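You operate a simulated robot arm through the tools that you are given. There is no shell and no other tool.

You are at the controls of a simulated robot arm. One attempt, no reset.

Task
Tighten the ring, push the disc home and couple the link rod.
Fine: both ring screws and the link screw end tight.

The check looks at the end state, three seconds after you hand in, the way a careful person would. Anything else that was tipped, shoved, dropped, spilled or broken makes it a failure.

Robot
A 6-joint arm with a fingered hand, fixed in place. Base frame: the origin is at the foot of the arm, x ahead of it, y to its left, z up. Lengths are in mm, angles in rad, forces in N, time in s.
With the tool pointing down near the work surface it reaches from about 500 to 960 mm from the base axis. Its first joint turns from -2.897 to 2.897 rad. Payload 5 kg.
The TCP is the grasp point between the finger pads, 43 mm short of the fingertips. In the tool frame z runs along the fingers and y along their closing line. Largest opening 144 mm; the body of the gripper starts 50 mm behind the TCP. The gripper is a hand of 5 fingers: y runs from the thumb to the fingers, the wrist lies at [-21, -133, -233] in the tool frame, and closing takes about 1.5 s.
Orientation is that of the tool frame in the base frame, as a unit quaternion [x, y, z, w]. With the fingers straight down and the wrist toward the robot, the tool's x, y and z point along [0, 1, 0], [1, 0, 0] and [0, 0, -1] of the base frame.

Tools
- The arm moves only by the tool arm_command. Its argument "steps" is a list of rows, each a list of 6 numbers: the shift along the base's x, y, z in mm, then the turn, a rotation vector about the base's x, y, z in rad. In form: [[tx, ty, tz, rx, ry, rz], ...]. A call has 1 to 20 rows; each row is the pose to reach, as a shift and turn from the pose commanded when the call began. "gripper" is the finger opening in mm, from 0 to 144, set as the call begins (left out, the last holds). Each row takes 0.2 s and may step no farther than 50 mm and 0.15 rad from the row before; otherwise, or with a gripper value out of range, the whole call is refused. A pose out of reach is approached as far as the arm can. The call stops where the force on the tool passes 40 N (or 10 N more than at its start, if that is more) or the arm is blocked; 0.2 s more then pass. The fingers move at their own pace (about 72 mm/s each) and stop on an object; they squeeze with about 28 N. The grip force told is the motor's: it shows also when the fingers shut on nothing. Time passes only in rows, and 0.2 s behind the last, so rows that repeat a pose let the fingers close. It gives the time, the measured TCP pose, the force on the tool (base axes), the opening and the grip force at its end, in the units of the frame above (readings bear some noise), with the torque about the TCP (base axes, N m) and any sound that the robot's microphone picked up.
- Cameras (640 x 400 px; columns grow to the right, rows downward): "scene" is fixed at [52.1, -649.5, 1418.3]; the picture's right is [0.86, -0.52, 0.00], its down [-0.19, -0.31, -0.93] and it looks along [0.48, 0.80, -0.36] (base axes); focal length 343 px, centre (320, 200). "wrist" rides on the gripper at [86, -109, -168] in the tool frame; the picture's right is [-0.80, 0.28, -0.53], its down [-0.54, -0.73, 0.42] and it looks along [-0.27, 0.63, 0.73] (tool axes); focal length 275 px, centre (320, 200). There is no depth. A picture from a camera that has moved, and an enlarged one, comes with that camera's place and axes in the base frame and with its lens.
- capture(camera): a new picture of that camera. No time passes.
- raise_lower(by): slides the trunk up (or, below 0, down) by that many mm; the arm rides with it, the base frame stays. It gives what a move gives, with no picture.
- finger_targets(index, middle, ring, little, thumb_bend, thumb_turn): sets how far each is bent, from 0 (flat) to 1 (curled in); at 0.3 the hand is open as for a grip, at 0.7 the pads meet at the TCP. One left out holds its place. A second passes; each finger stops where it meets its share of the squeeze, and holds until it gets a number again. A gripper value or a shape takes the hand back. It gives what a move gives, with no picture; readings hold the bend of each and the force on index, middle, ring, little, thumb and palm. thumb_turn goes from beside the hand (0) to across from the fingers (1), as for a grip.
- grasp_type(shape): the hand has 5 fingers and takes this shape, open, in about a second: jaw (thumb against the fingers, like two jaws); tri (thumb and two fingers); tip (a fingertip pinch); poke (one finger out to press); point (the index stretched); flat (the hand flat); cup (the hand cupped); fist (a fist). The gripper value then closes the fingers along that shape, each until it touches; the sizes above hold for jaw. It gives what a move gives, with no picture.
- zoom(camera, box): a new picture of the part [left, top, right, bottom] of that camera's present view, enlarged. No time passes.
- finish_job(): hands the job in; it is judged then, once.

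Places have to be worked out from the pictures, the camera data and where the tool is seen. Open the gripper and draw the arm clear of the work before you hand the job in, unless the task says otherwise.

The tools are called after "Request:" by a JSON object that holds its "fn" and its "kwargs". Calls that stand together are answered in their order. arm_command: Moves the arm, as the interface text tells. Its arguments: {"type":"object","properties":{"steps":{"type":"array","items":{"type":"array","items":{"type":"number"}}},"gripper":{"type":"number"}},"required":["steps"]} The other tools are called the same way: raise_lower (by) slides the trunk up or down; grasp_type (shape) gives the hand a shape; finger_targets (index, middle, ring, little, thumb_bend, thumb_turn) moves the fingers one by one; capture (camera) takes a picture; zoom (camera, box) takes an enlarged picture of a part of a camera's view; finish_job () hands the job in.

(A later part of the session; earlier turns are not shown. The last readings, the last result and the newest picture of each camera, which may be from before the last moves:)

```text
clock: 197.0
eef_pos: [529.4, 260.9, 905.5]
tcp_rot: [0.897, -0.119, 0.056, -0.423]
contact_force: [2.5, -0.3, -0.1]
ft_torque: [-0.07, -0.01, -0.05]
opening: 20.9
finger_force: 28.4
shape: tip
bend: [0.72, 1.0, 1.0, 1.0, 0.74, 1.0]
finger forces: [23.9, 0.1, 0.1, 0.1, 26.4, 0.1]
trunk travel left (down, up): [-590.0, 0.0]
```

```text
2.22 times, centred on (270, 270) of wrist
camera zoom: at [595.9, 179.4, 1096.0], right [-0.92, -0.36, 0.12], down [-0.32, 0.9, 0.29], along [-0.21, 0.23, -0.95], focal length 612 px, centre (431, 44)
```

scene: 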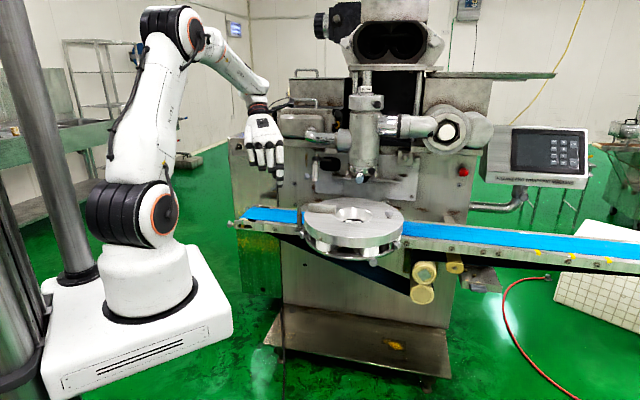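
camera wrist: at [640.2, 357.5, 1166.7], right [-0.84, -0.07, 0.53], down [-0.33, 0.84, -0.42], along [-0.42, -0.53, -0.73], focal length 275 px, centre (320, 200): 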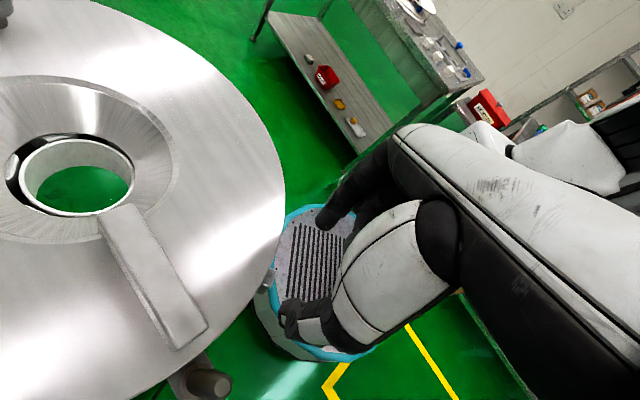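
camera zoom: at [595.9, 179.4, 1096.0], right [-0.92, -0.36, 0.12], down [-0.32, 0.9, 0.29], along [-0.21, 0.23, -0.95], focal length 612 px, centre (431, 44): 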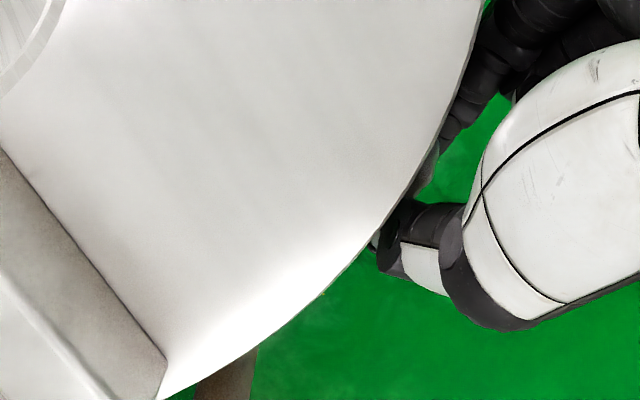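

A full 1.08 rad stroke with almost no force. I'll open, swing back to −0.2 rad around the knob, and regrip.

Request:
{"fn": "arm_command", "kwargs": {"steps": [[0, 0, 0, 0, 0, 0], [0, 0, 0, 0, 0, 0], [0, 0, 0, 0, 0, 0], [0.6, 2.1, 2.4, -0.1159, 0.0311, 0], [1.2, 4.5, 4.5, -0.2318, 0.0622, 0], [1.9, 7.1, 6.2, -0.3478, 0.0932, 0], [2.7, 9.9, 7.7, -0.4637, 0.1243, 0], [3.5, 12.9, 8.7, -0.5796, 0.1554, 0], [4.3, 15.9, 9.5, -0.6955, 0.1865, 0], [5.1, 19, 9.8, -0.8114, 0.2176, 0], [6, 22.2, 9.7, -0.9274, 0.2486, 0], [6.8, 25.3, 9.3, -1.0433, 0.2797, 0]], "gripper": 60}}

Request:
{"fn": "arm_command", "kwargs": {"steps": [[0, 0, 0, 0, 0, 0], [0, 0, 0, 0, 0, 0], [0, 0, 0, 0, 0, 0], [0, 0, 0, 0, 0, 0], [0, 0, 0, 0, 0, 0], [0, 0, 0, 0, 0, 0]], "gripper": 0}}

Request:
{"fn": "zoom", "kwargs": {"camera": "scene", "box": [280, 205, 330, 250]}}

```text
clock: 199.6
eef_pos: [535.1, 284.6, 914.1]
tcp_rot: [0.986, -0.131, -0.011, 0.1]
contact_force: [-0.2, 0.1, -0.1]
ft_torque: [-0.02, 0.04, 0.01]
opening: 59.5
finger_force: 0.1
shape: tip
bend: [0.73, 0.98, 0.99, 0.99, 0.72, 1.0]
finger forces: [0.0, 0.1, 0.1, 0.0, 0.1, 0.0]
trunk travel left (down, up): [-590.0, 0.0]
```

```text
clock: 201.0
eef_pos: [536.3, 284.1, 914.2]
tcp_rot: [0.986, -0.131, -0.011, 0.1]
contact_force: [-0.9, 0.5, -7.7]
ft_torque: [0.02, 0.02, -0.01]
opening: 20.2
finger_force: 28.1
shape: tip
bend: [0.72, 1.0, 1.0, 1.0, 0.74, 1.0]
finger forces: [24.6, 0.0, 0.1, 0.0, 24.6, 0.0]
trunk travel left (down, up): [-590.0, 0.0]
```

```text
8.89 times, centred on (305, 228) of scene
camera zoom: at [52.1, -649.5, 1418.3], right [0.86, -0.52, 0.0], down [-0.19, -0.31, -0.93], along [0.48, 0.8, -0.36], focal length 3051 px, centre (453, -44)
```

zoom: 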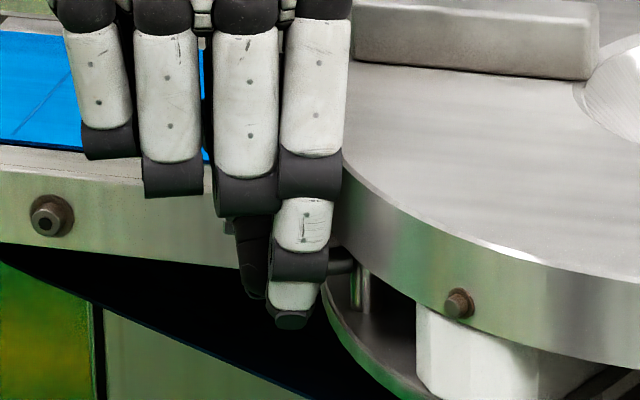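

Regripped. Second full clockwise stroke.

Request:
{"fn": "arm_command", "kwargs": {"steps": [[-0.8, -3.1, 0.4, 0.1159, -0.0311, 0], [-1.7, -6.2, 0.5, 0.2318, -0.0622, 0], [-2.5, -9.3, 0.2, 0.3478, -0.0932, 0], [-3.3, -12.4, -0.5, 0.4637, -0.1243, 0], [-4.1, -15.3, -1.6, 0.5796, -0.1554, 0], [-4.9, -18.1, -3, 0.6955, -0.1865, 0], [-5.6, -20.8, -4.8, 0.8114, -0.2176, 0], [-6.2, -23.2, -6.9, 0.9274, -0.2486, 0], [-6.8, -25.3, -9.2, 1.0433, -0.2797, 0]]}}

```text
clock: 203.0
eef_pos: [527.9, 258.9, 905.7]
tcp_rot: [0.897, -0.119, 0.057, -0.422]
contact_force: [-1.8, 6.8, -2.8]
ft_torque: [0.03, 0.11, 0.03]
opening: 20.0
finger_force: 27.9
shape: tip
bend: [0.72, 1.0, 1.0, 1.0, 0.74, 1.0]
finger forces: [25.1, 0.0, 0.0, 0.1, 26.0, 0.0]
trunk travel left (down, up): [-590.0, 0.0]
```

Still free-turning (about 2.2 rad so far). I'll swing back and regrip for the third stroke.

Request:
{"fn": "arm_command", "kwargs": {"steps": [[0, 0, 0, 0, 0, 0], [0, 0, 0, 0, 0, 0], [0, 0, 0, 0, 0, 0], [0.6, 2.1, 2.4, -0.1159, 0.0311, 0], [1.2, 4.5, 4.5, -0.2318, 0.0622, 0], [1.9, 7.1, 6.2, -0.3478, 0.0932, 0], [2.7, 9.9, 7.7, -0.4637, 0.1243, 0], [3.5, 12.9, 8.7, -0.5796, 0.1554, 0], [4.3, 15.9, 9.5, -0.6955, 0.1865, 0], [5.1, 19, 9.8, -0.8114, 0.2176, 0], [6, 22.2, 9.7, -0.9274, 0.2486, 0], [6.8, 25.3, 9.3, -1.0433, 0.2797, 0]], "gripper": 60}}

Request:
{"fn": "arm_command", "kwargs": {"steps": [[0, 0, 0, 0, 0, 0], [0, 0, 0, 0, 0, 0], [0, 0, 0, 0, 0, 0], [0, 0, 0, 0, 0, 0], [0, 0, 0, 0, 0, 0], [0, 0, 0, 0, 0, 0]], "gripper": 0}}

Request:
{"fn": "arm_command", "kwargs": {"steps": [[-0.8, -3.1, 0.4, 0.1159, -0.0311, 0], [-1.7, -6.2, 0.5, 0.2318, -0.0622, 0], [-2.5, -9.3, 0.2, 0.3478, -0.0932, 0], [-3.3, -12.4, -0.5, 0.4637, -0.1243, 0]]}}

```text
clock: 205.6
eef_pos: [536.5, 285.0, 915.0]
tcp_rot: [0.986, -0.131, -0.012, 0.1]
contact_force: [-0.1, -1.0, -0.9]
ft_torque: [0.02, 0.0, 0.01]
opening: 59.8
finger_force: 0.0
shape: tip
bend: [0.73, 0.98, 0.99, 0.99, 0.72, 1.0]
finger forces: [0.0, 0.0, 0.1, 0.0, 0.0, 0.0]
trunk travel left (down, up): [-590.0, 0.0]
```

```text
clock: 207.0
eef_pos: [535.9, 286.0, 914.9]
tcp_rot: [0.986, -0.132, -0.011, 0.1]
contact_force: [-1.5, 0.2, -7.3]
ft_torque: [0.07, 0.03, -0.03]
opening: 21.1
finger_force: 28.3
shape: tip
bend: [0.72, 1.0, 1.0, 1.0, 0.74, 1.0]
finger forces: [24.6, 0.0, 0.0, 0.0, 24.6, 0.0]
trunk travel left (down, up): [-590.0, 0.0]
```

```text
clock: 208.0
eef_pos: [532.8, 271.4, 914.3]
tcp_rot: [0.982, -0.131, 0.019, -0.138]
contact_force: [-1.7, 1.4, -8.8]
ft_torque: [-0.08, 0.05, 0.01]
opening: 21.2
finger_force: 28.0
shape: tip
bend: [0.72, 1.0, 1.0, 1.0, 0.74, 1.0]
finger forces: [27.1, 0.0, 0.0, 0.0, 24.2, 0.0]
trunk travel left (down, up): [-590.0, 0.0]
```

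Torque is beginning to show slightly (about 0.09 N m). I'll continue the third stroke.

Request:
{"fn": "arm_command", "kwargs": {"steps": [[-0.8, -2.9, -1.1, 0.1159, -0.0311, 0], [-1.6, -5.7, -2.5, 0.2318, -0.0622, 0], [-2.3, -8.4, -4.3, 0.3478, -0.0932, 0], [-2.9, -10.8, -6.4, 0.4637, -0.1243, 0], [-3.5, -12.9, -8.7, 0.5796, -0.1554, 0]]}}

Request:
{"fn": "zoom", "kwargs": {"camera": "wrist", "box": [180, 180, 360, 360]}}

```text
clock: 209.2
eef_pos: [529.2, 258.5, 905.9]
tcp_rot: [0.897, -0.121, 0.056, -0.422]
contact_force: [-1.0, 0.9, -4.7]
ft_torque: [-0.41, 0.11, 0.0]
opening: 20.4
finger_force: 28.1
shape: tip
bend: [0.72, 1.0, 1.0, 1.0, 0.73, 1.0]
finger forces: [27.1, 0.0, 0.0, 0.0, 26.1, 0.0]
trunk travel left (down, up): [-590.0, 0.0]
```

```text
2.22 times, centred on (270, 270) of wrist
camera zoom: at [596.0, 179.0, 1095.8], right [-0.92, -0.36, 0.12], down [-0.32, 0.9, 0.29], along [-0.21, 0.23, -0.95], focal length 612 px, centre (431, 44)
```

zoom: 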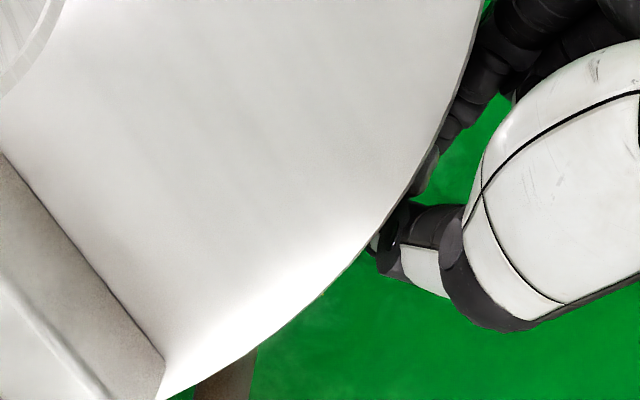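

The torque has risen to about 0.42 N m, so the left screw has come up tight. I'll regrip and test with a short extra turn to be sure.

Request:
{"fn": "arm_command", "kwargs": {"steps": [[0, 0, 0, 0, 0, 0], [0, 0, 0, 0, 0, 0], [0, 0, 0, 0, 0, 0], [0.6, 2.1, 2.4, -0.1159, 0.0311, 0], [1.2, 4.5, 4.5, -0.2318, 0.0622, 0], [1.9, 7.1, 6.2, -0.3478, 0.0932, 0], [2.7, 9.9, 7.7, -0.4637, 0.1243, 0], [3.5, 12.9, 8.7, -0.5796, 0.1554, 0], [4.3, 15.9, 9.5, -0.6955, 0.1865, 0], [5.1, 19, 9.8, -0.8114, 0.2176, 0], [6, 22.2, 9.7, -0.9274, 0.2486, 0], [6.8, 25.3, 9.3, -1.0433, 0.2797, 0]], "gripper": 60}}

Request:
{"fn": "arm_command", "kwargs": {"steps": [[0, 0, 0, 0, 0, 0], [0, 0, 0, 0, 0, 0], [0, 0, 0, 0, 0, 0], [0, 0, 0, 0, 0, 0], [0, 0, 0, 0, 0, 0], [0, 0, 0, 0, 0, 0]], "gripper": 0}}

Request:
{"fn": "arm_command", "kwargs": {"steps": [[-0.8, -3.1, 0.4, 0.1159, -0.0311, 0], [-1.7, -6.2, 0.5, 0.2318, -0.0622, 0], [-2.5, -9.3, 0.2, 0.3478, -0.0932, 0]]}}

```text
clock: 211.8
eef_pos: [536.6, 284.4, 914.7]
tcp_rot: [0.986, -0.131, -0.01, 0.1]
contact_force: [0.4, 0.6, 0.5]
ft_torque: [0.02, 0.04, 0.04]
opening: 59.8
finger_force: 0.1
shape: tip
bend: [0.73, 0.98, 0.99, 0.99, 0.72, 1.0]
finger forces: [0.0, 0.1, 0.0, 0.0, 0.0, 0.0]
trunk travel left (down, up): [-590.0, 0.0]
```

```text
clock: 213.2
eef_pos: [535.8, 285.1, 913.2]
tcp_rot: [0.986, -0.131, -0.011, 0.1]
contact_force: [-1.4, -0.1, -7.2]
ft_torque: [0.04, 0.01, -0.04]
opening: 19.9
finger_force: 27.9
shape: tip
bend: [0.72, 1.0, 1.0, 1.0, 0.74, 1.0]
finger forces: [23.5, 0.0, 0.0, 0.1, 25.4, 0.0]
trunk travel left (down, up): [-590.0, 0.0]
```

```text
clock: 214.0
eef_pos: [532.8, 274.6, 913.1]
tcp_rot: [0.988, -0.132, 0.011, -0.078]
contact_force: [-0.3, -7.9, -19.2]
ft_torque: [-1.08, 0.21, 0.04]
opening: 19.4
finger_force: 28.6
shape: tip
bend: [0.73, 1.0, 1.0, 1.0, 0.72, 1.0]
finger forces: [27.5, 0.0, 0.0, 0.0, 32.3, 0.1]
trunk travel left (down, up): [-590.0, 0.0]
```

Resistance rose sharply within 0.36 rad, so the left screw is confirmed tight. I'll open, straighten and lift clear, then check the ring.

Request:
{"fn": "arm_command", "kwargs": {"steps": [[0, 0, 0, 0, 0, 0], [0, 0, 0, 0, 0, 0], [0, 0, 0, 0, 0, 0], [0, 3, 3, -0.1, 0.027, 0], [-3, 5, 12, -0.155, 0.0414, 0], [-6, 5, 40, -0.155, 0.0414, 0], [-10, 5, 85, -0.155, 0.0414, 0], [-15, 0, 130, -0.155, 0.0414, 0]], "gripper": 60}}

Request:
{"fn": "zoom", "kwargs": {"camera": "scene", "box": [300, 195, 410, 264]}}

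Request:
{"fn": "capture", "kwargs": {"camera": "scene"}}

Request:
{"fn": "zoom", "kwargs": {"camera": "scene", "box": [296, 226, 316, 242]}}

```text
clock: 215.8
eef_pos: [518.7, 273.9, 1043.2]
tcp_rot: [0.991, -0.132, 0.002, 0.001]
contact_force: [-0.7, 0.7, -0.2]
ft_torque: [0.0, 0.0, -0.04]
opening: 59.7
finger_force: 0.0
shape: tip
bend: [0.73, 0.98, 0.99, 0.99, 0.72, 1.0]
finger forces: [0.1, 0.0, 0.0, 0.0, 0.1, 0.1]
trunk travel left (down, up): [-590.0, 0.0]
```

```text
5.80 times, centred on (355, 230) of scene
camera zoom: at [52.1, -649.5, 1418.3], right [0.86, -0.52, 0.0], down [-0.19, -0.31, -0.93], along [0.48, 0.8, -0.36], focal length 1990 px, centre (117, 29)
```

zoom: 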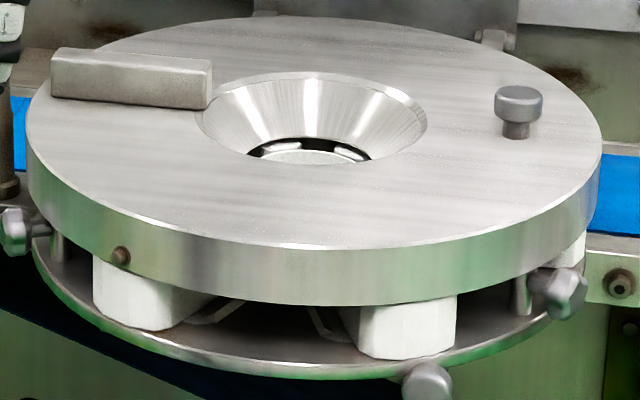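

```text
taken
```

scene: 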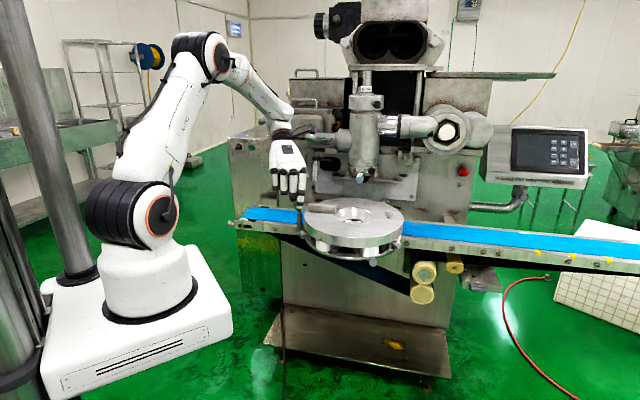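

```text
16.00 times, centred on (306, 234) of scene
camera zoom: at [52.1, -649.5, 1418.3], right [0.86, -0.52, 0.0], down [-0.19, -0.31, -0.93], along [0.48, 0.8, -0.36], focal length 5492 px, centre (544, -344)
```

zoom: 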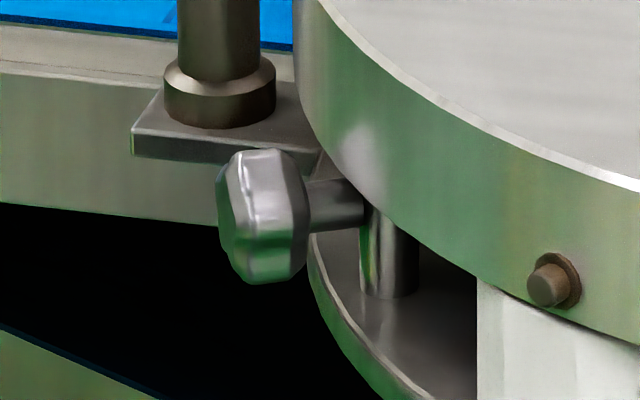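

Both ring screws are tight and the ring is in place. Next is pushing the disc home along 45°. I'll bring the hand up and around to the front centre, turning to yaw 0.785 so the fingers face the machine.

Request:
{"fn": "arm_command", "kwargs": {"steps": [[0, -12, 20, 0, 0, 0.138], [0, -25, 40, 0, 0, 0.276], [0, -37, 60, 0, 0, 0.414], [0, -50, 80, 0, 0, 0.552], [0, -62, 100, 0, 0, 0.69], [2, -75, 115, 0, 0, 0.828], [4, -87, 130, 0, 0, 0.966], [6, -100, 145, 0, 0, 1.104], [8, -112, 160, 0, 0, 1.242], [10, -125, 175, 0, 0, 1.38], [12, -137, 190, 0, 0, 1.518], [14, -150, 200, 0, 0, 1.656], [16, -162, 205, 0, 0, 1.794], [18, -175, 207, 0, 0, 1.932], [20, -187, 207, 0, 0, 2.07], [21, -200, 207, 0, 0, 2.208], [22, -212, 207, 0, 0, 2.346], [23, -224, 207, 0, 0, 2.484], [23, -234, 207, 0, 0, 2.618]]}}

Request:
{"fn": "grasp_type", "kwargs": {"shape": "jaw"}}

Request:
{"fn": "raise_lower", "kwargs": {"by": -260}}

Request:
{"fn": "capture", "kwargs": {"camera": "scene"}}

```text
clock: 219.8
eef_pos: [542.2, 40.0, 1253.9]
tcp_rot: [0.383, 0.924, 0.0, -0.002]
contact_force: [0.4, 0.3, 0.6]
ft_torque: [0.01, -0.02, 0.0]
opening: 59.8
finger_force: 0.0
shape: tip
bend: [0.73, 0.98, 0.99, 0.99, 0.72, 1.0]
finger forces: [0.0, 0.0, 0.1, 0.0, 0.1, 0.0]
trunk travel left (down, up): [-590.0, 0.0]
```

```text
clock: 220.7
eef_pos: [541.4, 41.9, 1251.4]
tcp_rot: [0.385, 0.923, 0.001, -0.002]
contact_force: [-0.3, -0.2, 0.0]
ft_torque: [-0.02, 0.01, 0.01]
opening: 143.7
finger_force: 0.1
shape: jaw
bend: [0.3, 0.3, 0.3, 0.3, 0.3, 0.98]
finger forces: [0.0, 0.0, 0.1, 0.0, 0.1, 0.1]
trunk travel left (down, up): [-590.0, 0.0]
```

```text
clock: 223.3
eef_pos: [542.0, 40.5, 993.2]
tcp_rot: [0.384, 0.923, 0.001, -0.001]
contact_force: [-0.5, 0.2, 0.4]
ft_torque: [0.0, -0.01, 0.0]
opening: 143.6
finger_force: 0.0
shape: jaw
bend: [0.3, 0.3, 0.3, 0.3, 0.3, 0.98]
finger forces: [0.1, 0.0, 0.0, 0.1, 0.0, 0.0]
trunk travel left (down, up): [-330.0, 260.0]
```

```text
taken
```

scene: 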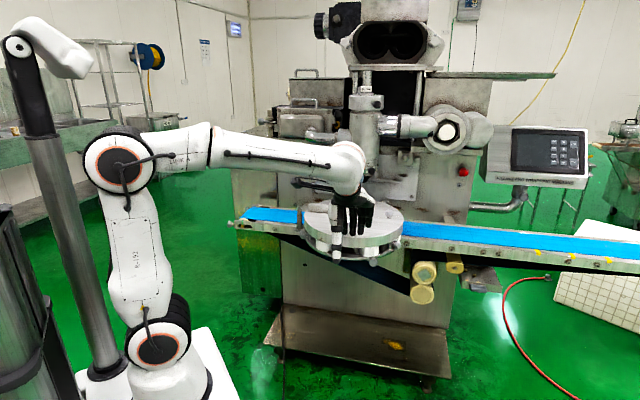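

The hand is in front of the disc. I'll close the fingers into a firm block and take up a stand-off position in front of the rim's centre, at rim height.

Request:
{"fn": "arm_command", "kwargs": {"steps": [[-5, 12, 0, 0, 0, 0], [-8, 30, 0, 0, 0, 0], [-10, 45, 0, 0, 0, 0], [-12, 45, -20, 0, 0, 0], [-12, 45, -45, 0, 0, 0], [-12, 45, -65, 0, 0, 0], [-12, 45, -78, 0, 0, 0], [-12, 45, -78, 0, 0, 0]], "gripper": 0}}

Request:
{"fn": "capture", "kwargs": {"camera": "wrist"}}

Request:
{"fn": "zoom", "kwargs": {"camera": "scene", "box": [280, 180, 440, 280]}}

```text
clock: 225.1
eef_pos: [529.0, 86.9, 912.4]
tcp_rot: [0.385, 0.923, 0.001, -0.001]
contact_force: [0.1, 0.2, 0.4]
ft_torque: [-0.02, -0.05, 0.01]
opening: 0.0
finger_force: 28.3
shape: jaw
bend: [0.7, 0.7, 0.7, 0.7, 0.59, 1.0]
finger forces: [0.1, 0.1, 0.0, 0.0, 0.0, 0.1]
trunk travel left (down, up): [-330.0, 260.0]
```

```text
taken
camera wrist: at [391.3, 71.2, 1081.0], right [0.76, -0.37, 0.53], down [-0.13, -0.9, -0.43], along [0.63, 0.25, -0.73], focal length 275 px, centre (320, 200)
```

wrist: 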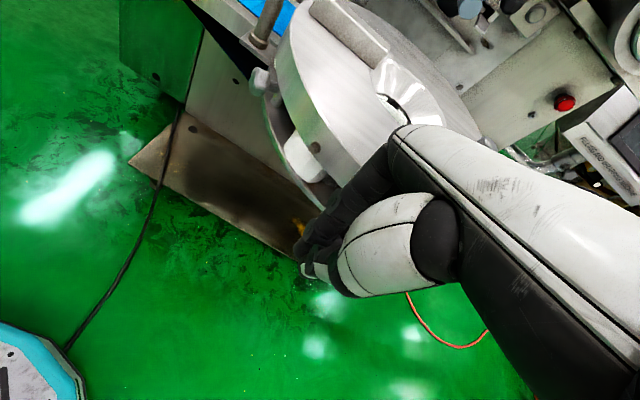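

```text
4.00 times, centred on (360, 230) of scene
camera zoom: at [52.1, -649.5, 1418.3], right [0.86, -0.52, 0.0], down [-0.19, -0.31, -0.93], along [0.48, 0.8, -0.36], focal length 1373 px, centre (160, 80)
```

zoom: 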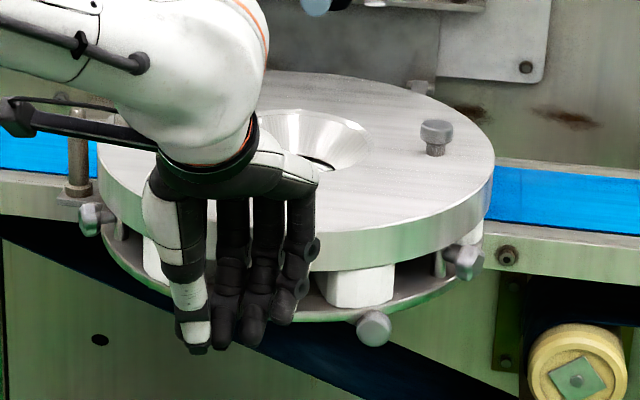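

The closed fingers are about 50 mm in front of the rim. I'll push slowly along 45° and watch for contact.

Request:
{"fn": "arm_command", "kwargs": {"steps": [[5, 5, 0, 0, 0, 0], [10, 10, 0, 0, 0, 0], [15, 15, 0, 0, 0, 0], [20, 20, 0, 0, 0, 0], [25, 25, 0, 0, 0, 0], [30, 30, 0, 0, 0, 0]]}}

Request:
{"fn": "zoom", "kwargs": {"camera": "scene", "box": [280, 180, 440, 280]}}

Request:
{"fn": "capture", "kwargs": {"camera": "wrist"}}

```text
clock: 226.5
eef_pos: [559.2, 117.5, 914.4]
tcp_rot: [0.385, 0.923, 0.001, -0.002]
contact_force: [-0.6, -0.3, 0.2]
ft_torque: [0.0, -0.03, -0.01]
opening: 0.0
finger_force: 27.9
shape: jaw
bend: [0.7, 0.7, 0.7, 0.7, 0.59, 1.0]
finger forces: [0.0, 0.2, 0.0, 0.0, 0.1, 0.0]
trunk travel left (down, up): [-330.0, 260.0]
```

```text
4.00 times, centred on (360, 230) of scene
camera zoom: at [52.1, -649.5, 1418.3], right [0.86, -0.52, 0.0], down [-0.19, -0.31, -0.93], along [0.48, 0.8, -0.36], focal length 1373 px, centre (160, 80)
```

zoom: 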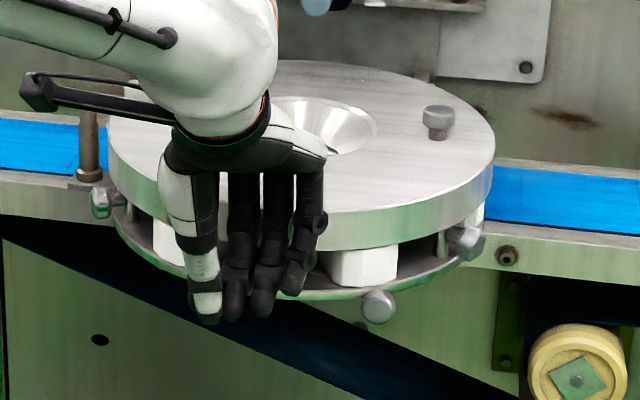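

```text
taken
camera wrist: at [421.8, 101.3, 1081.2], right [0.76, -0.37, 0.53], down [-0.13, -0.9, -0.43], along [0.63, 0.25, -0.73], focal length 275 px, centre (320, 200)
```

wrist: 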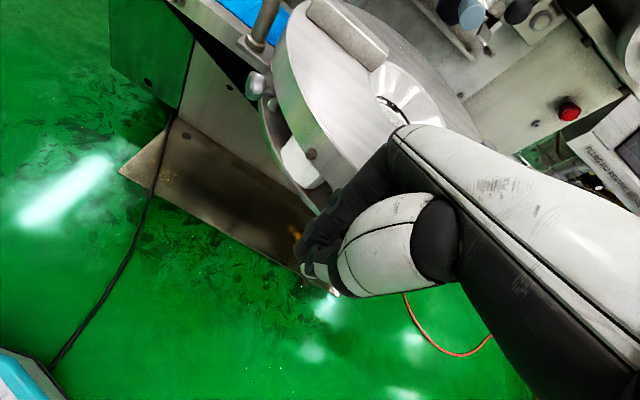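

The whole disc unit slides in easily with almost no force, ring and base together. I'll keep pushing at the same pace.

Request:
{"fn": "arm_command", "kwargs": {"steps": [[7, 7, 0, 0, 0, 0], [14, 14, 0, 0, 0, 0], [21, 21, 0, 0, 0, 0], [28, 28, 0, 0, 0, 0], [35, 35, 0, 0, 0, 0], [42, 42, 0, 0, 0, 0], [49, 49, 0, 0, 0, 0], [56, 56, 0, 0, 0, 0], [63, 63, 0, 0, 0, 0], [70, 70, 0, 0, 0, 0], [77, 77, 0, 0, 0, 0], [84, 84, 0, 0, 0, 0]]}}

Request:
{"fn": "capture", "kwargs": {"camera": "scene"}}

Request:
{"fn": "zoom", "kwargs": {"camera": "scene", "box": [280, 140, 440, 260]}}

Request:
{"fn": "capture", "kwargs": {"camera": "wrist"}}

```text
clock: 229.1
eef_pos: [642.9, 199.5, 916.0]
tcp_rot: [0.385, 0.923, 0.0, -0.002]
contact_force: [-0.5, -0.8, -0.3]
ft_torque: [-0.02, -0.01, -0.03]
opening: 0.0
finger_force: 27.9
shape: jaw
bend: [0.7, 0.7, 0.7, 0.7, 0.59, 1.0]
finger forces: [0.0, 0.1, 0.1, 0.1, 0.0, 0.1]
trunk travel left (down, up): [-330.0, 260.0]
```

```text
taken
```

scene: 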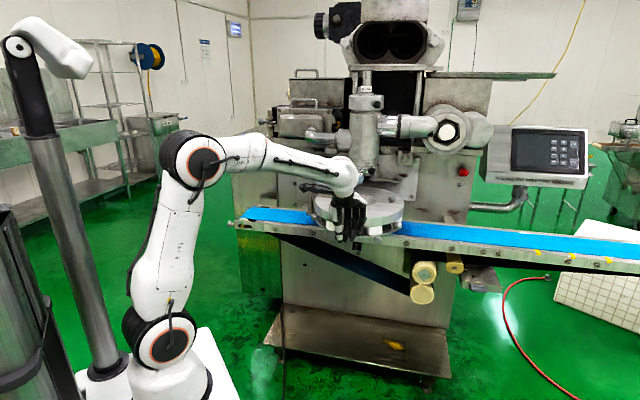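

```text
3.33 times, centred on (360, 200) of scene
camera zoom: at [52.1, -649.5, 1418.3], right [0.86, -0.52, 0.0], down [-0.19, -0.31, -0.93], along [0.48, 0.8, -0.36], focal length 1144 px, centre (187, 200)
```

zoom: 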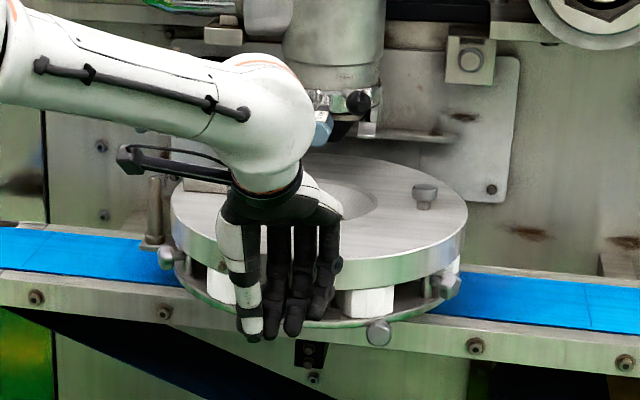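

```text
taken
camera wrist: at [506.3, 184.3, 1082.8], right [0.76, -0.37, 0.53], down [-0.13, -0.9, -0.42], along [0.63, 0.25, -0.73], focal length 275 px, centre (320, 200)
```

wrist: 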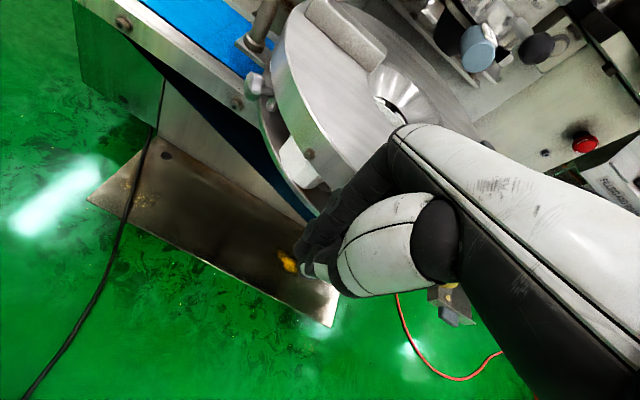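

The disc has moved in about 154 mm, with perhaps 60–75 mm to go. I'll continue with smaller steps until it meets its stop.

Request:
{"fn": "arm_command", "kwargs": {"steps": [[4, 4, 0, 0, 0, 0], [8, 8, 0, 0, 0, 0], [12, 12, 0, 0, 0, 0], [16, 16, 0, 0, 0, 0], [20, 20, 0, 0, 0, 0], [24, 24, 0, 0, 0, 0], [28, 28, 0, 0, 0, 0], [32, 32, 0, 0, 0, 0], [36, 36, 0, 0, 0, 0]]}}

Request:
{"fn": "zoom", "kwargs": {"camera": "scene", "box": [280, 140, 440, 260]}}

Request:
{"fn": "capture", "kwargs": {"camera": "wrist"}}

```text
clock: 231.1
eef_pos: [678.4, 236.6, 914.6]
tcp_rot: [0.385, 0.923, 0.001, -0.002]
contact_force: [-0.3, -0.2, -0.9]
ft_torque: [-0.03, 0.01, -0.02]
opening: 0.3
finger_force: 27.5
shape: jaw
bend: [0.7, 0.7, 0.7, 0.7, 0.59, 1.0]
finger forces: [0.0, 0.7, 0.0, 0.0, 0.1, 0.0]
trunk travel left (down, up): [-330.0, 260.0]
```

```text
3.33 times, centred on (360, 200) of scene
camera zoom: at [52.1, -649.5, 1418.3], right [0.86, -0.52, 0.0], down [-0.19, -0.31, -0.93], along [0.48, 0.8, -0.36], focal length 1144 px, centre (187, 200)
```

zoom: 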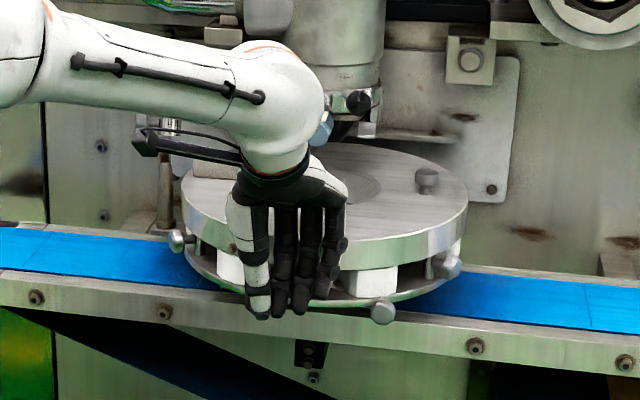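

```text
taken
camera wrist: at [541.7, 221.0, 1082.5], right [0.76, -0.37, 0.53], down [-0.13, -0.9, -0.43], along [0.63, 0.25, -0.73], focal length 275 px, centre (320, 200)
```

wrist: 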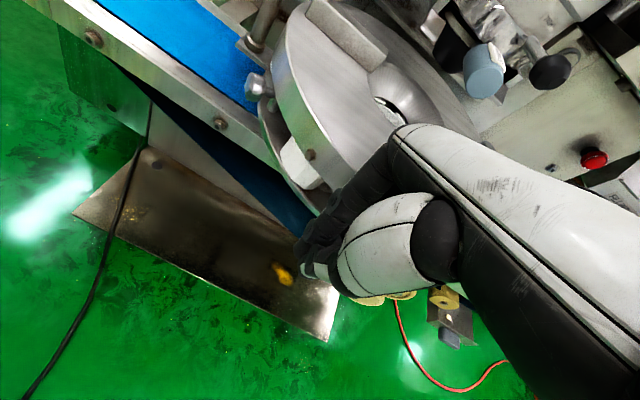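

About 205 mm in, still free. I'll continue more gently and watch for the stop.

Request:
{"fn": "arm_command", "kwargs": {"steps": [[2, 2, 0, 0, 0, 0], [4, 4, 0, 0, 0, 0], [6, 6, 0, 0, 0, 0], [8, 8, 0, 0, 0, 0], [10, 10, 0, 0, 0, 0], [12, 12, 0, 0, 0, 0], [14, 14, 0, 0, 0, 0]]}}

Request:
{"fn": "zoom", "kwargs": {"camera": "scene", "box": [280, 140, 440, 260]}}

```text
clock: 232.7
eef_pos: [693.5, 250.7, 913.9]
tcp_rot: [0.384, 0.923, 0.001, -0.001]
contact_force: [-2.3, -0.4, 0.0]
ft_torque: [-0.04, 0.01, -0.02]
opening: 0.1
finger_force: 27.9
shape: jaw
bend: [0.7, 0.7, 0.7, 0.7, 0.59, 1.0]
finger forces: [0.0, 1.3, 0.1, 0.0, 0.0, 0.0]
trunk travel left (down, up): [-330.0, 260.0]
```

```text
3.33 times, centred on (360, 200) of scene
camera zoom: at [52.1, -649.5, 1418.3], right [0.86, -0.52, 0.0], down [-0.19, -0.31, -0.93], along [0.48, 0.8, -0.36], focal length 1144 px, centre (187, 200)
```

zoom: 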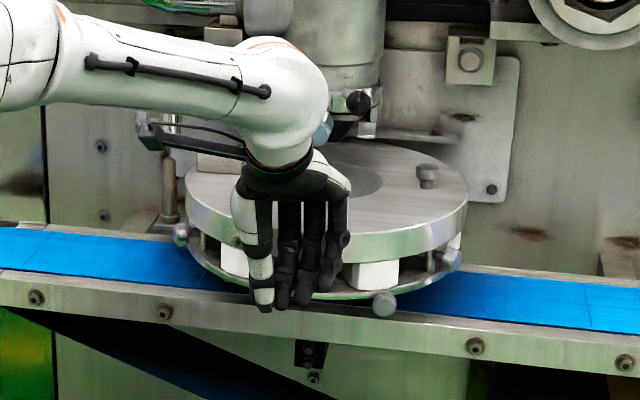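

About 226 mm in with only 2 N. I'll inch forward further to find the stop.

Request:
{"fn": "arm_command", "kwargs": {"steps": [[1.5, 1.5, 0, 0, 0, 0], [3, 3, 0, 0, 0, 0], [4.5, 4.5, 0, 0, 0, 0], [6, 6, 0, 0, 0, 0], [7.5, 7.5, 0, 0, 0, 0], [9, 9, 0, 0, 0, 0]]}}

Request:
{"fn": "zoom", "kwargs": {"camera": "scene", "box": [280, 140, 440, 260]}}

```text
clock: 234.1
eef_pos: [702.3, 260.0, 915.3]
tcp_rot: [0.385, 0.923, 0.001, -0.001]
contact_force: [0.6, 0.4, -0.7]
ft_torque: [0.0, 0.01, 0.02]
opening: 0.0
finger_force: 28.0
shape: jaw
bend: [0.7, 0.7, 0.7, 0.7, 0.59, 1.0]
finger forces: [0.1, 0.1, 0.0, 0.0, 0.0, 0.1]
trunk travel left (down, up): [-330.0, 260.0]
```

```text
3.33 times, centred on (360, 200) of scene
camera zoom: at [52.1, -649.5, 1418.3], right [0.86, -0.52, 0.0], down [-0.19, -0.31, -0.93], along [0.48, 0.8, -0.36], focal length 1144 px, centre (187, 200)
```

zoom: 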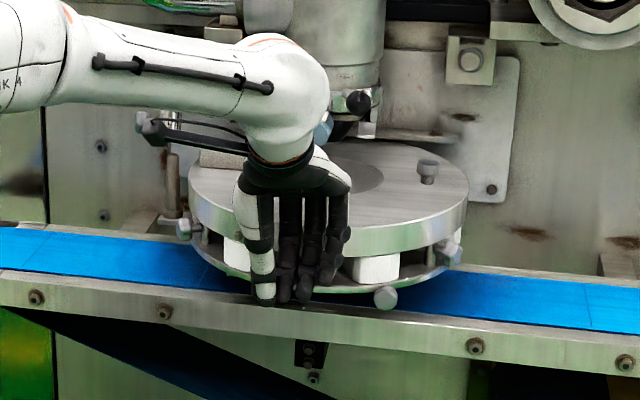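

The disc is now about 237 mm in, its centre near (884, 396) — right under the nozzle. I'll inch a few more millimetres to feel for the end stop.

Request:
{"fn": "arm_command", "kwargs": {"steps": [[1, 1, 0, 0, 0, 0], [2, 2, 0, 0, 0, 0], [3, 3, 0, 0, 0, 0], [4, 4, 0, 0, 0, 0], [5, 5, 0, 0, 0, 0], [6, 6, 0, 0, 0, 0], [7, 7, 0, 0, 0, 0], [8, 8, 0, 0, 0, 0]]}}

Request:
{"fn": "zoom", "kwargs": {"camera": "scene", "box": [280, 140, 440, 260]}}

```text
clock: 235.9
eef_pos: [710.2, 265.3, 913.4]
tcp_rot: [0.385, 0.923, 0.0, -0.002]
contact_force: [-20.4, -19.2, -2.3]
ft_torque: [0.26, -0.28, -0.37]
opening: 0.0
finger_force: 27.9
shape: jaw
bend: [0.7, 0.7, 0.7, 0.7, 0.59, 1.0]
finger forces: [0.0, 27.7, 0.0, 0.0, 0.1, 0.1]
trunk travel left (down, up): [-330.0, 260.0]
```

```text
3.33 times, centred on (360, 200) of scene
camera zoom: at [52.1, -649.5, 1418.3], right [0.86, -0.52, 0.0], down [-0.19, -0.31, -0.93], along [0.48, 0.8, -0.36], focal length 1144 px, centre (187, 200)
```

zoom: 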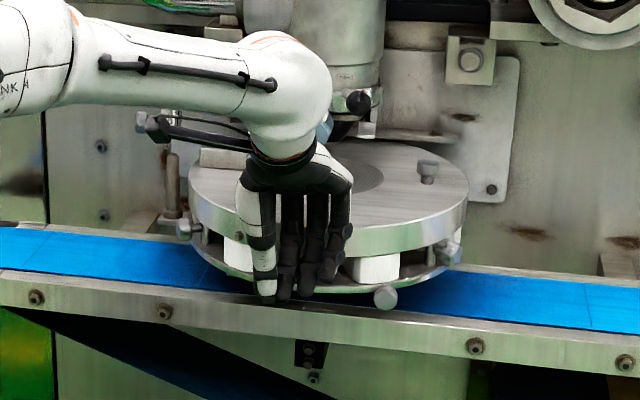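

The push met a firm stop at about 28 N — the disc is home. I'll back the hand off and raise it to look at the link rod and post.

Request:
{"fn": "arm_command", "kwargs": {"steps": [[-5, -5, 0, 0, 0, 0], [-20, -20, 0, 0, 0, 0], [-45, -45, 5, 0, 0, 0], [-70, -70, 30, 0, 0, 0], [-95, -95, 60, 0, 0, 0], [-115, -115, 95, 0, 0, 0], [-130, -140, 130, 0, 0, 0], [-140, -170, 165, 0, 0, 0]]}}

Request:
{"fn": "zoom", "kwargs": {"camera": "scene", "box": [280, 130, 440, 250]}}

Request:
{"fn": "zoom", "kwargs": {"camera": "scene", "box": [296, 150, 344, 222]}}

Request:
{"fn": "capture", "kwargs": {"camera": "wrist"}}

```text
clock: 237.7
eef_pos: [569.6, 96.8, 1081.2]
tcp_rot: [0.385, 0.923, 0.0, -0.001]
contact_force: [0.2, 0.3, 0.3]
ft_torque: [0.01, 0.0, 0.03]
opening: 0.2
finger_force: 28.6
shape: jaw
bend: [0.7, 0.7, 0.7, 0.7, 0.59, 1.0]
finger forces: [0.0, 0.1, 0.0, 0.0, 0.0, 0.1]
trunk travel left (down, up): [-330.0, 260.0]
```

```text
3.33 times, centred on (360, 190) of scene
camera zoom: at [52.1, -649.5, 1418.3], right [0.86, -0.52, 0.0], down [-0.19, -0.31, -0.93], along [0.48, 0.8, -0.36], focal length 1144 px, centre (187, 233)
```

zoom: 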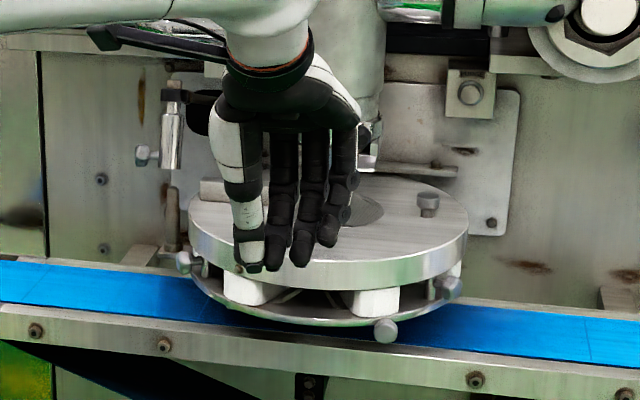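

```text
5.56 times, centred on (320, 186) of scene
camera zoom: at [52.1, -649.5, 1418.3], right [0.86, -0.52, 0.0], down [-0.19, -0.31, -0.93], along [0.48, 0.8, -0.36], focal length 1907 px, centre (320, 278)
```

zoom: 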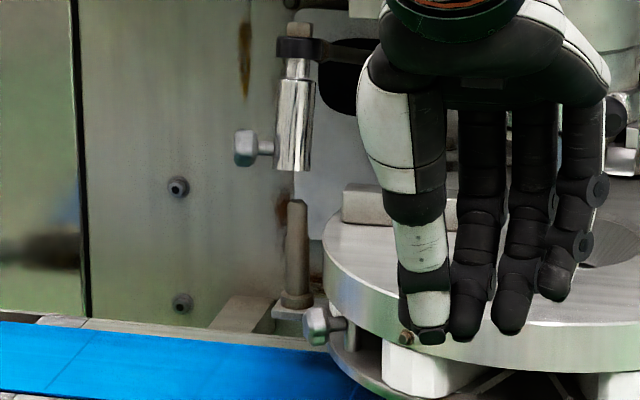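

```text
taken
camera wrist: at [431.9, 80.6, 1248.7], right [0.76, -0.37, 0.53], down [-0.13, -0.9, -0.42], along [0.63, 0.25, -0.73], focal length 275 px, centre (320, 200)
```

wrist: 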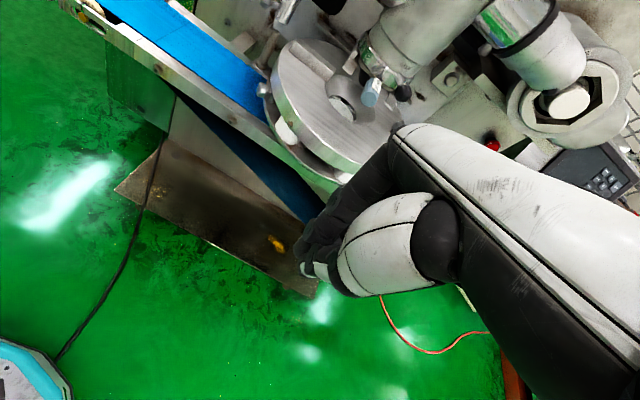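

The post now stands right below the link sleeve in this view. To check the depth alignment I'll move the hand left-front and look at the link rod with the wrist camera.

Request:
{"fn": "arm_command", "kwargs": {"steps": [[-10, 30, 15, 0, 0, 0], [-20, 65, 30, 0, 0, 0], [-30, 100, 45, 0, 0, 0], [-40, 130, 60, 0, 0, 0], [-50, 155, 70, 0, 0, 0]], "gripper": 70}}

Request:
{"fn": "capture", "kwargs": {"camera": "wrist"}}

Request:
{"fn": "zoom", "kwargs": {"camera": "wrist", "box": [250, 40, 410, 160]}}

Request:
{"fn": "zoom", "kwargs": {"camera": "scene", "box": [296, 150, 344, 222]}}

```text
clock: 238.9
eef_pos: [519.3, 253.6, 1150.7]
tcp_rot: [0.383, 0.924, 0.001, -0.001]
contact_force: [0.7, -0.2, 0.1]
ft_torque: [0.03, 0.0, -0.02]
opening: 69.6
finger_force: 0.1
shape: jaw
bend: [0.74, 0.45, 0.43, 0.41, 0.71, 1.0]
finger forces: [0.0, 0.0, 0.0, 0.0, 0.0, 0.0]
trunk travel left (down, up): [-330.0, 260.0]
```

```text
taken
camera wrist: at [381.6, 237.5, 1318.0], right [0.76, -0.37, 0.53], down [-0.13, -0.9, -0.43], along [0.63, 0.25, -0.73], focal length 275 px, centre (320, 200)
```

wrist: 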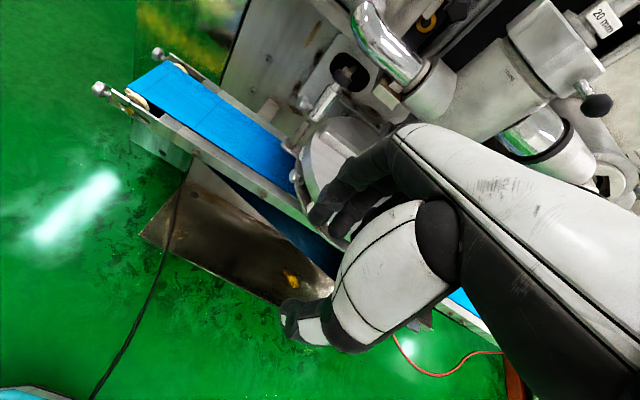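

```text
3.33 times, centred on (330, 100) of wrist
camera zoom: at [381.6, 237.5, 1318.0], right [0.76, -0.37, 0.53], down [-0.13, -0.9, -0.43], along [0.63, 0.25, -0.73], focal length 918 px, centre (287, 533)
```

zoom: 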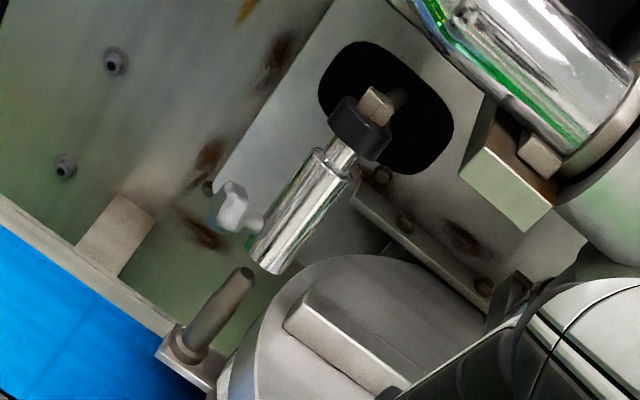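

```text
5.56 times, centred on (320, 186) of scene
camera zoom: at [52.1, -649.5, 1418.3], right [0.86, -0.52, 0.0], down [-0.19, -0.31, -0.93], along [0.48, 0.8, -0.36], focal length 1907 px, centre (320, 278)
```

zoom: 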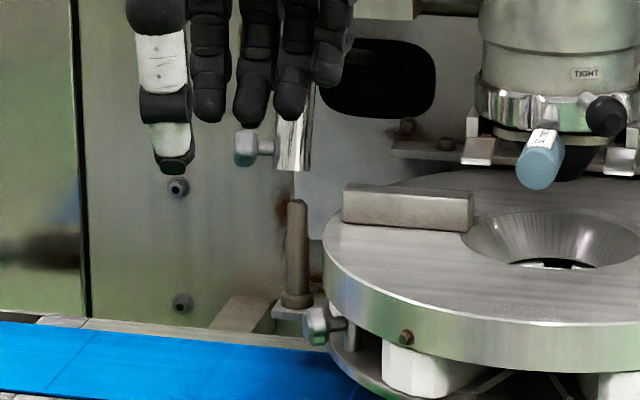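

The two views suggest the post may lie somewhat deeper than the sleeve, but they are nearly along the same line of sight. I'll move left and turn for a cross view.

Request:
{"fn": "arm_command", "kwargs": {"steps": [[-5, 20, 0, 0, 0, -0.136], [-10, 41, 0, 0, 0, -0.272], [-15, 62, 0, 0, 0, -0.408], [-20, 83, 0, 0, 0, -0.544], [-25, 104, 0, 0, 0, -0.68], [-30, 125, 0, 0, 0, -0.816], [-35, 146, 0, 0, 0, -0.952], [-39, 166, 0, 0, 0, -1.085]]}}

Request:
{"fn": "capture", "kwargs": {"camera": "wrist"}}

Request:
{"fn": "zoom", "kwargs": {"camera": "wrist", "box": [140, 30, 300, 150]}}

```text
clock: 240.7
eef_pos: [482.3, 418.0, 1149.2]
tcp_rot: [0.807, 0.591, 0.001, -0.002]
contact_force: [0.1, 0.0, 0.2]
ft_torque: [0.03, 0.01, 0.0]
opening: 69.6
finger_force: 0.1
shape: jaw
bend: [0.74, 0.45, 0.42, 0.41, 0.71, 1.0]
finger forces: [0.1, 0.0, 0.1, 0.0, 0.0, 0.0]
trunk travel left (down, up): [-330.0, 260.0]
```

```text
taken
camera wrist: at [403.2, 532.9, 1316.8], right [0.03, -0.85, 0.53], down [-0.85, -0.3, -0.43], along [0.52, -0.44, -0.73], focal length 275 px, centre (320, 200)
```

wrist: 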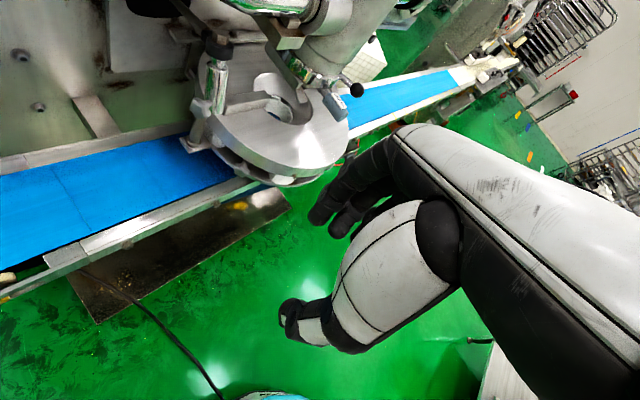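

```text
3.33 times, centred on (220, 90) of wrist
camera zoom: at [403.2, 532.9, 1316.8], right [0.03, -0.85, 0.53], down [-0.85, -0.3, -0.43], along [0.52, -0.44, -0.73], focal length 918 px, centre (653, 567)
```

zoom: 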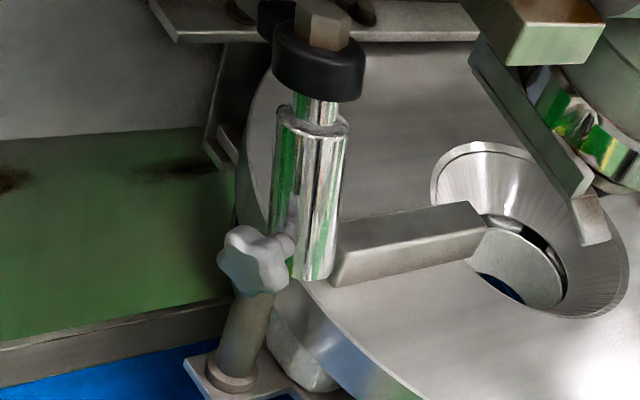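

The cross view shows the post about 20 mm deeper (toward the machine) than the sleeve's axis. Let me look closely at how the rod is carried by its crank arm.

Request:
{"fn": "zoom", "kwargs": {"camera": "wrist", "box": [150, 0, 280, 90]}}

Request:
{"fn": "zoom", "kwargs": {"camera": "wrist", "box": [185, 50, 265, 130]}}

Request:
{"fn": "zoom", "kwargs": {"camera": "scene", "box": [300, 150, 340, 186]}}

Request:
{"fn": "capture", "kwargs": {"camera": "scene"}}

```text
4.44 times, centred on (215, 45) of wrist
camera zoom: at [403.2, 532.9, 1316.8], right [0.03, -0.85, 0.53], down [-0.85, -0.3, -0.43], along [0.52, -0.44, -0.73], focal length 1224 px, centre (787, 889)
```

zoom: 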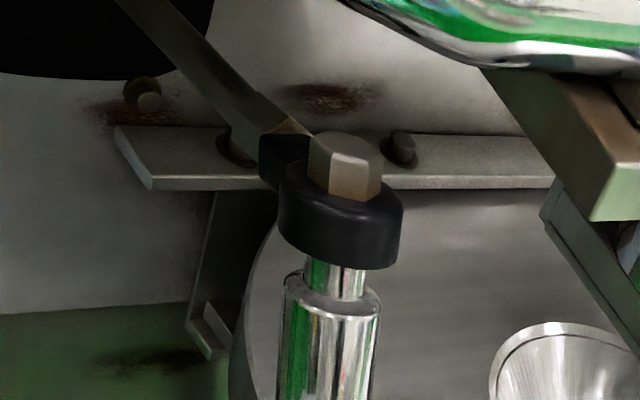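

```text
5.00 times, centred on (225, 90) of wrist
camera zoom: at [403.2, 532.9, 1316.8], right [0.03, -0.85, 0.53], down [-0.85, -0.3, -0.43], along [0.52, -0.44, -0.73], focal length 1376 px, centre (795, 750)
```

zoom: 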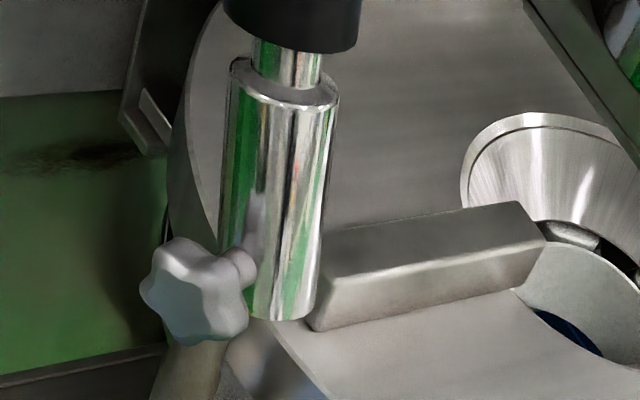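

```text
11.11 times, centred on (320, 168) of scene
camera zoom: at [52.1, -649.5, 1418.3], right [0.86, -0.52, 0.0], down [-0.19, -0.31, -0.93], along [0.48, 0.8, -0.36], focal length 3814 px, centre (320, 556)
```

zoom: 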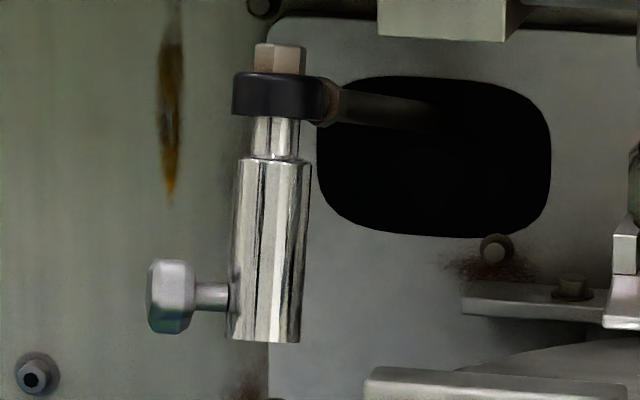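

```text
taken
```

scene: 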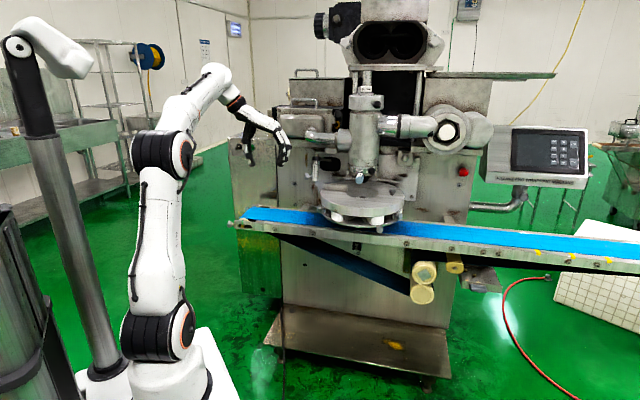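

The rod hangs tilted about 18° toward the front: its eye is at (755, 545, 1067), directly above the post at (752, 545, 947), so it must be swung upright and the sleeve lowered. A stretched index finger should do this well; I'll take the pointing shape and look at its geometry.

Request:
{"fn": "grasp_type", "kwargs": {"shape": "point"}}

Request:
{"fn": "capture", "kwargs": {"camera": "wrist"}}

Request:
{"fn": "zoom", "kwargs": {"camera": "scene", "box": [215, 80, 315, 180]}}

```text
clock: 241.6
eef_pos: [481.8, 419.0, 1149.4]
tcp_rot: [0.805, 0.593, 0.001, -0.001]
contact_force: [-0.2, 0.9, -0.2]
ft_torque: [-0.01, -0.03, -0.03]
opening: 136.5
finger_force: 0.0
shape: point
bend: [0.19, 1.0, 1.0, 1.0, 0.98, 0.88]
finger forces: [0.0, 0.0, 0.0, 0.0, 0.0, 0.0]
trunk travel left (down, up): [-330.0, 260.0]
```

```text
taken
camera wrist: at [403.0, 532.2, 1316.7], right [0.03, -0.85, 0.53], down [-0.85, -0.3, -0.42], along [0.52, -0.44, -0.73], focal length 275 px, centre (320, 200)
```

wrist: 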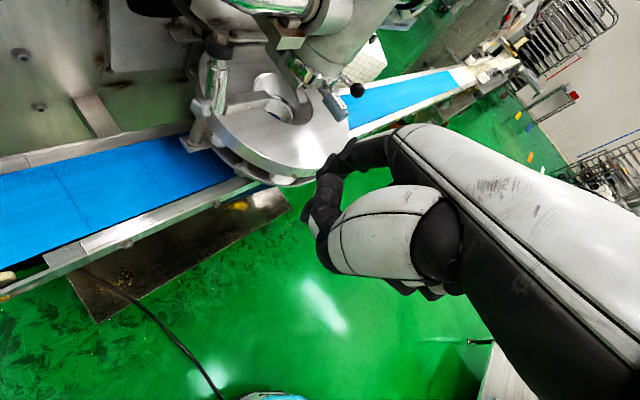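

```text
4.00 times, centred on (265, 130) of scene
camera zoom: at [52.1, -649.5, 1418.3], right [0.86, -0.52, 0.0], down [-0.19, -0.31, -0.93], along [0.48, 0.8, -0.36], focal length 1373 px, centre (540, 480)
```

zoom: 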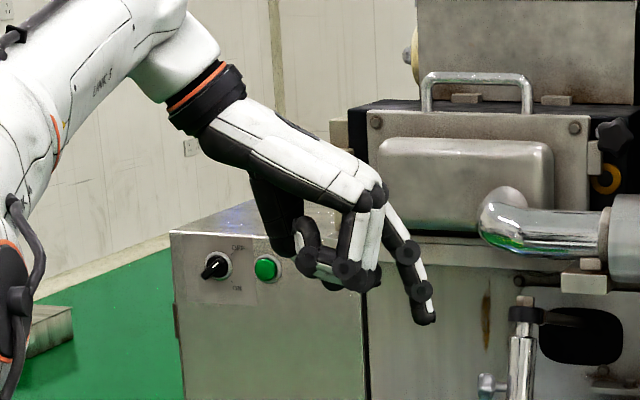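

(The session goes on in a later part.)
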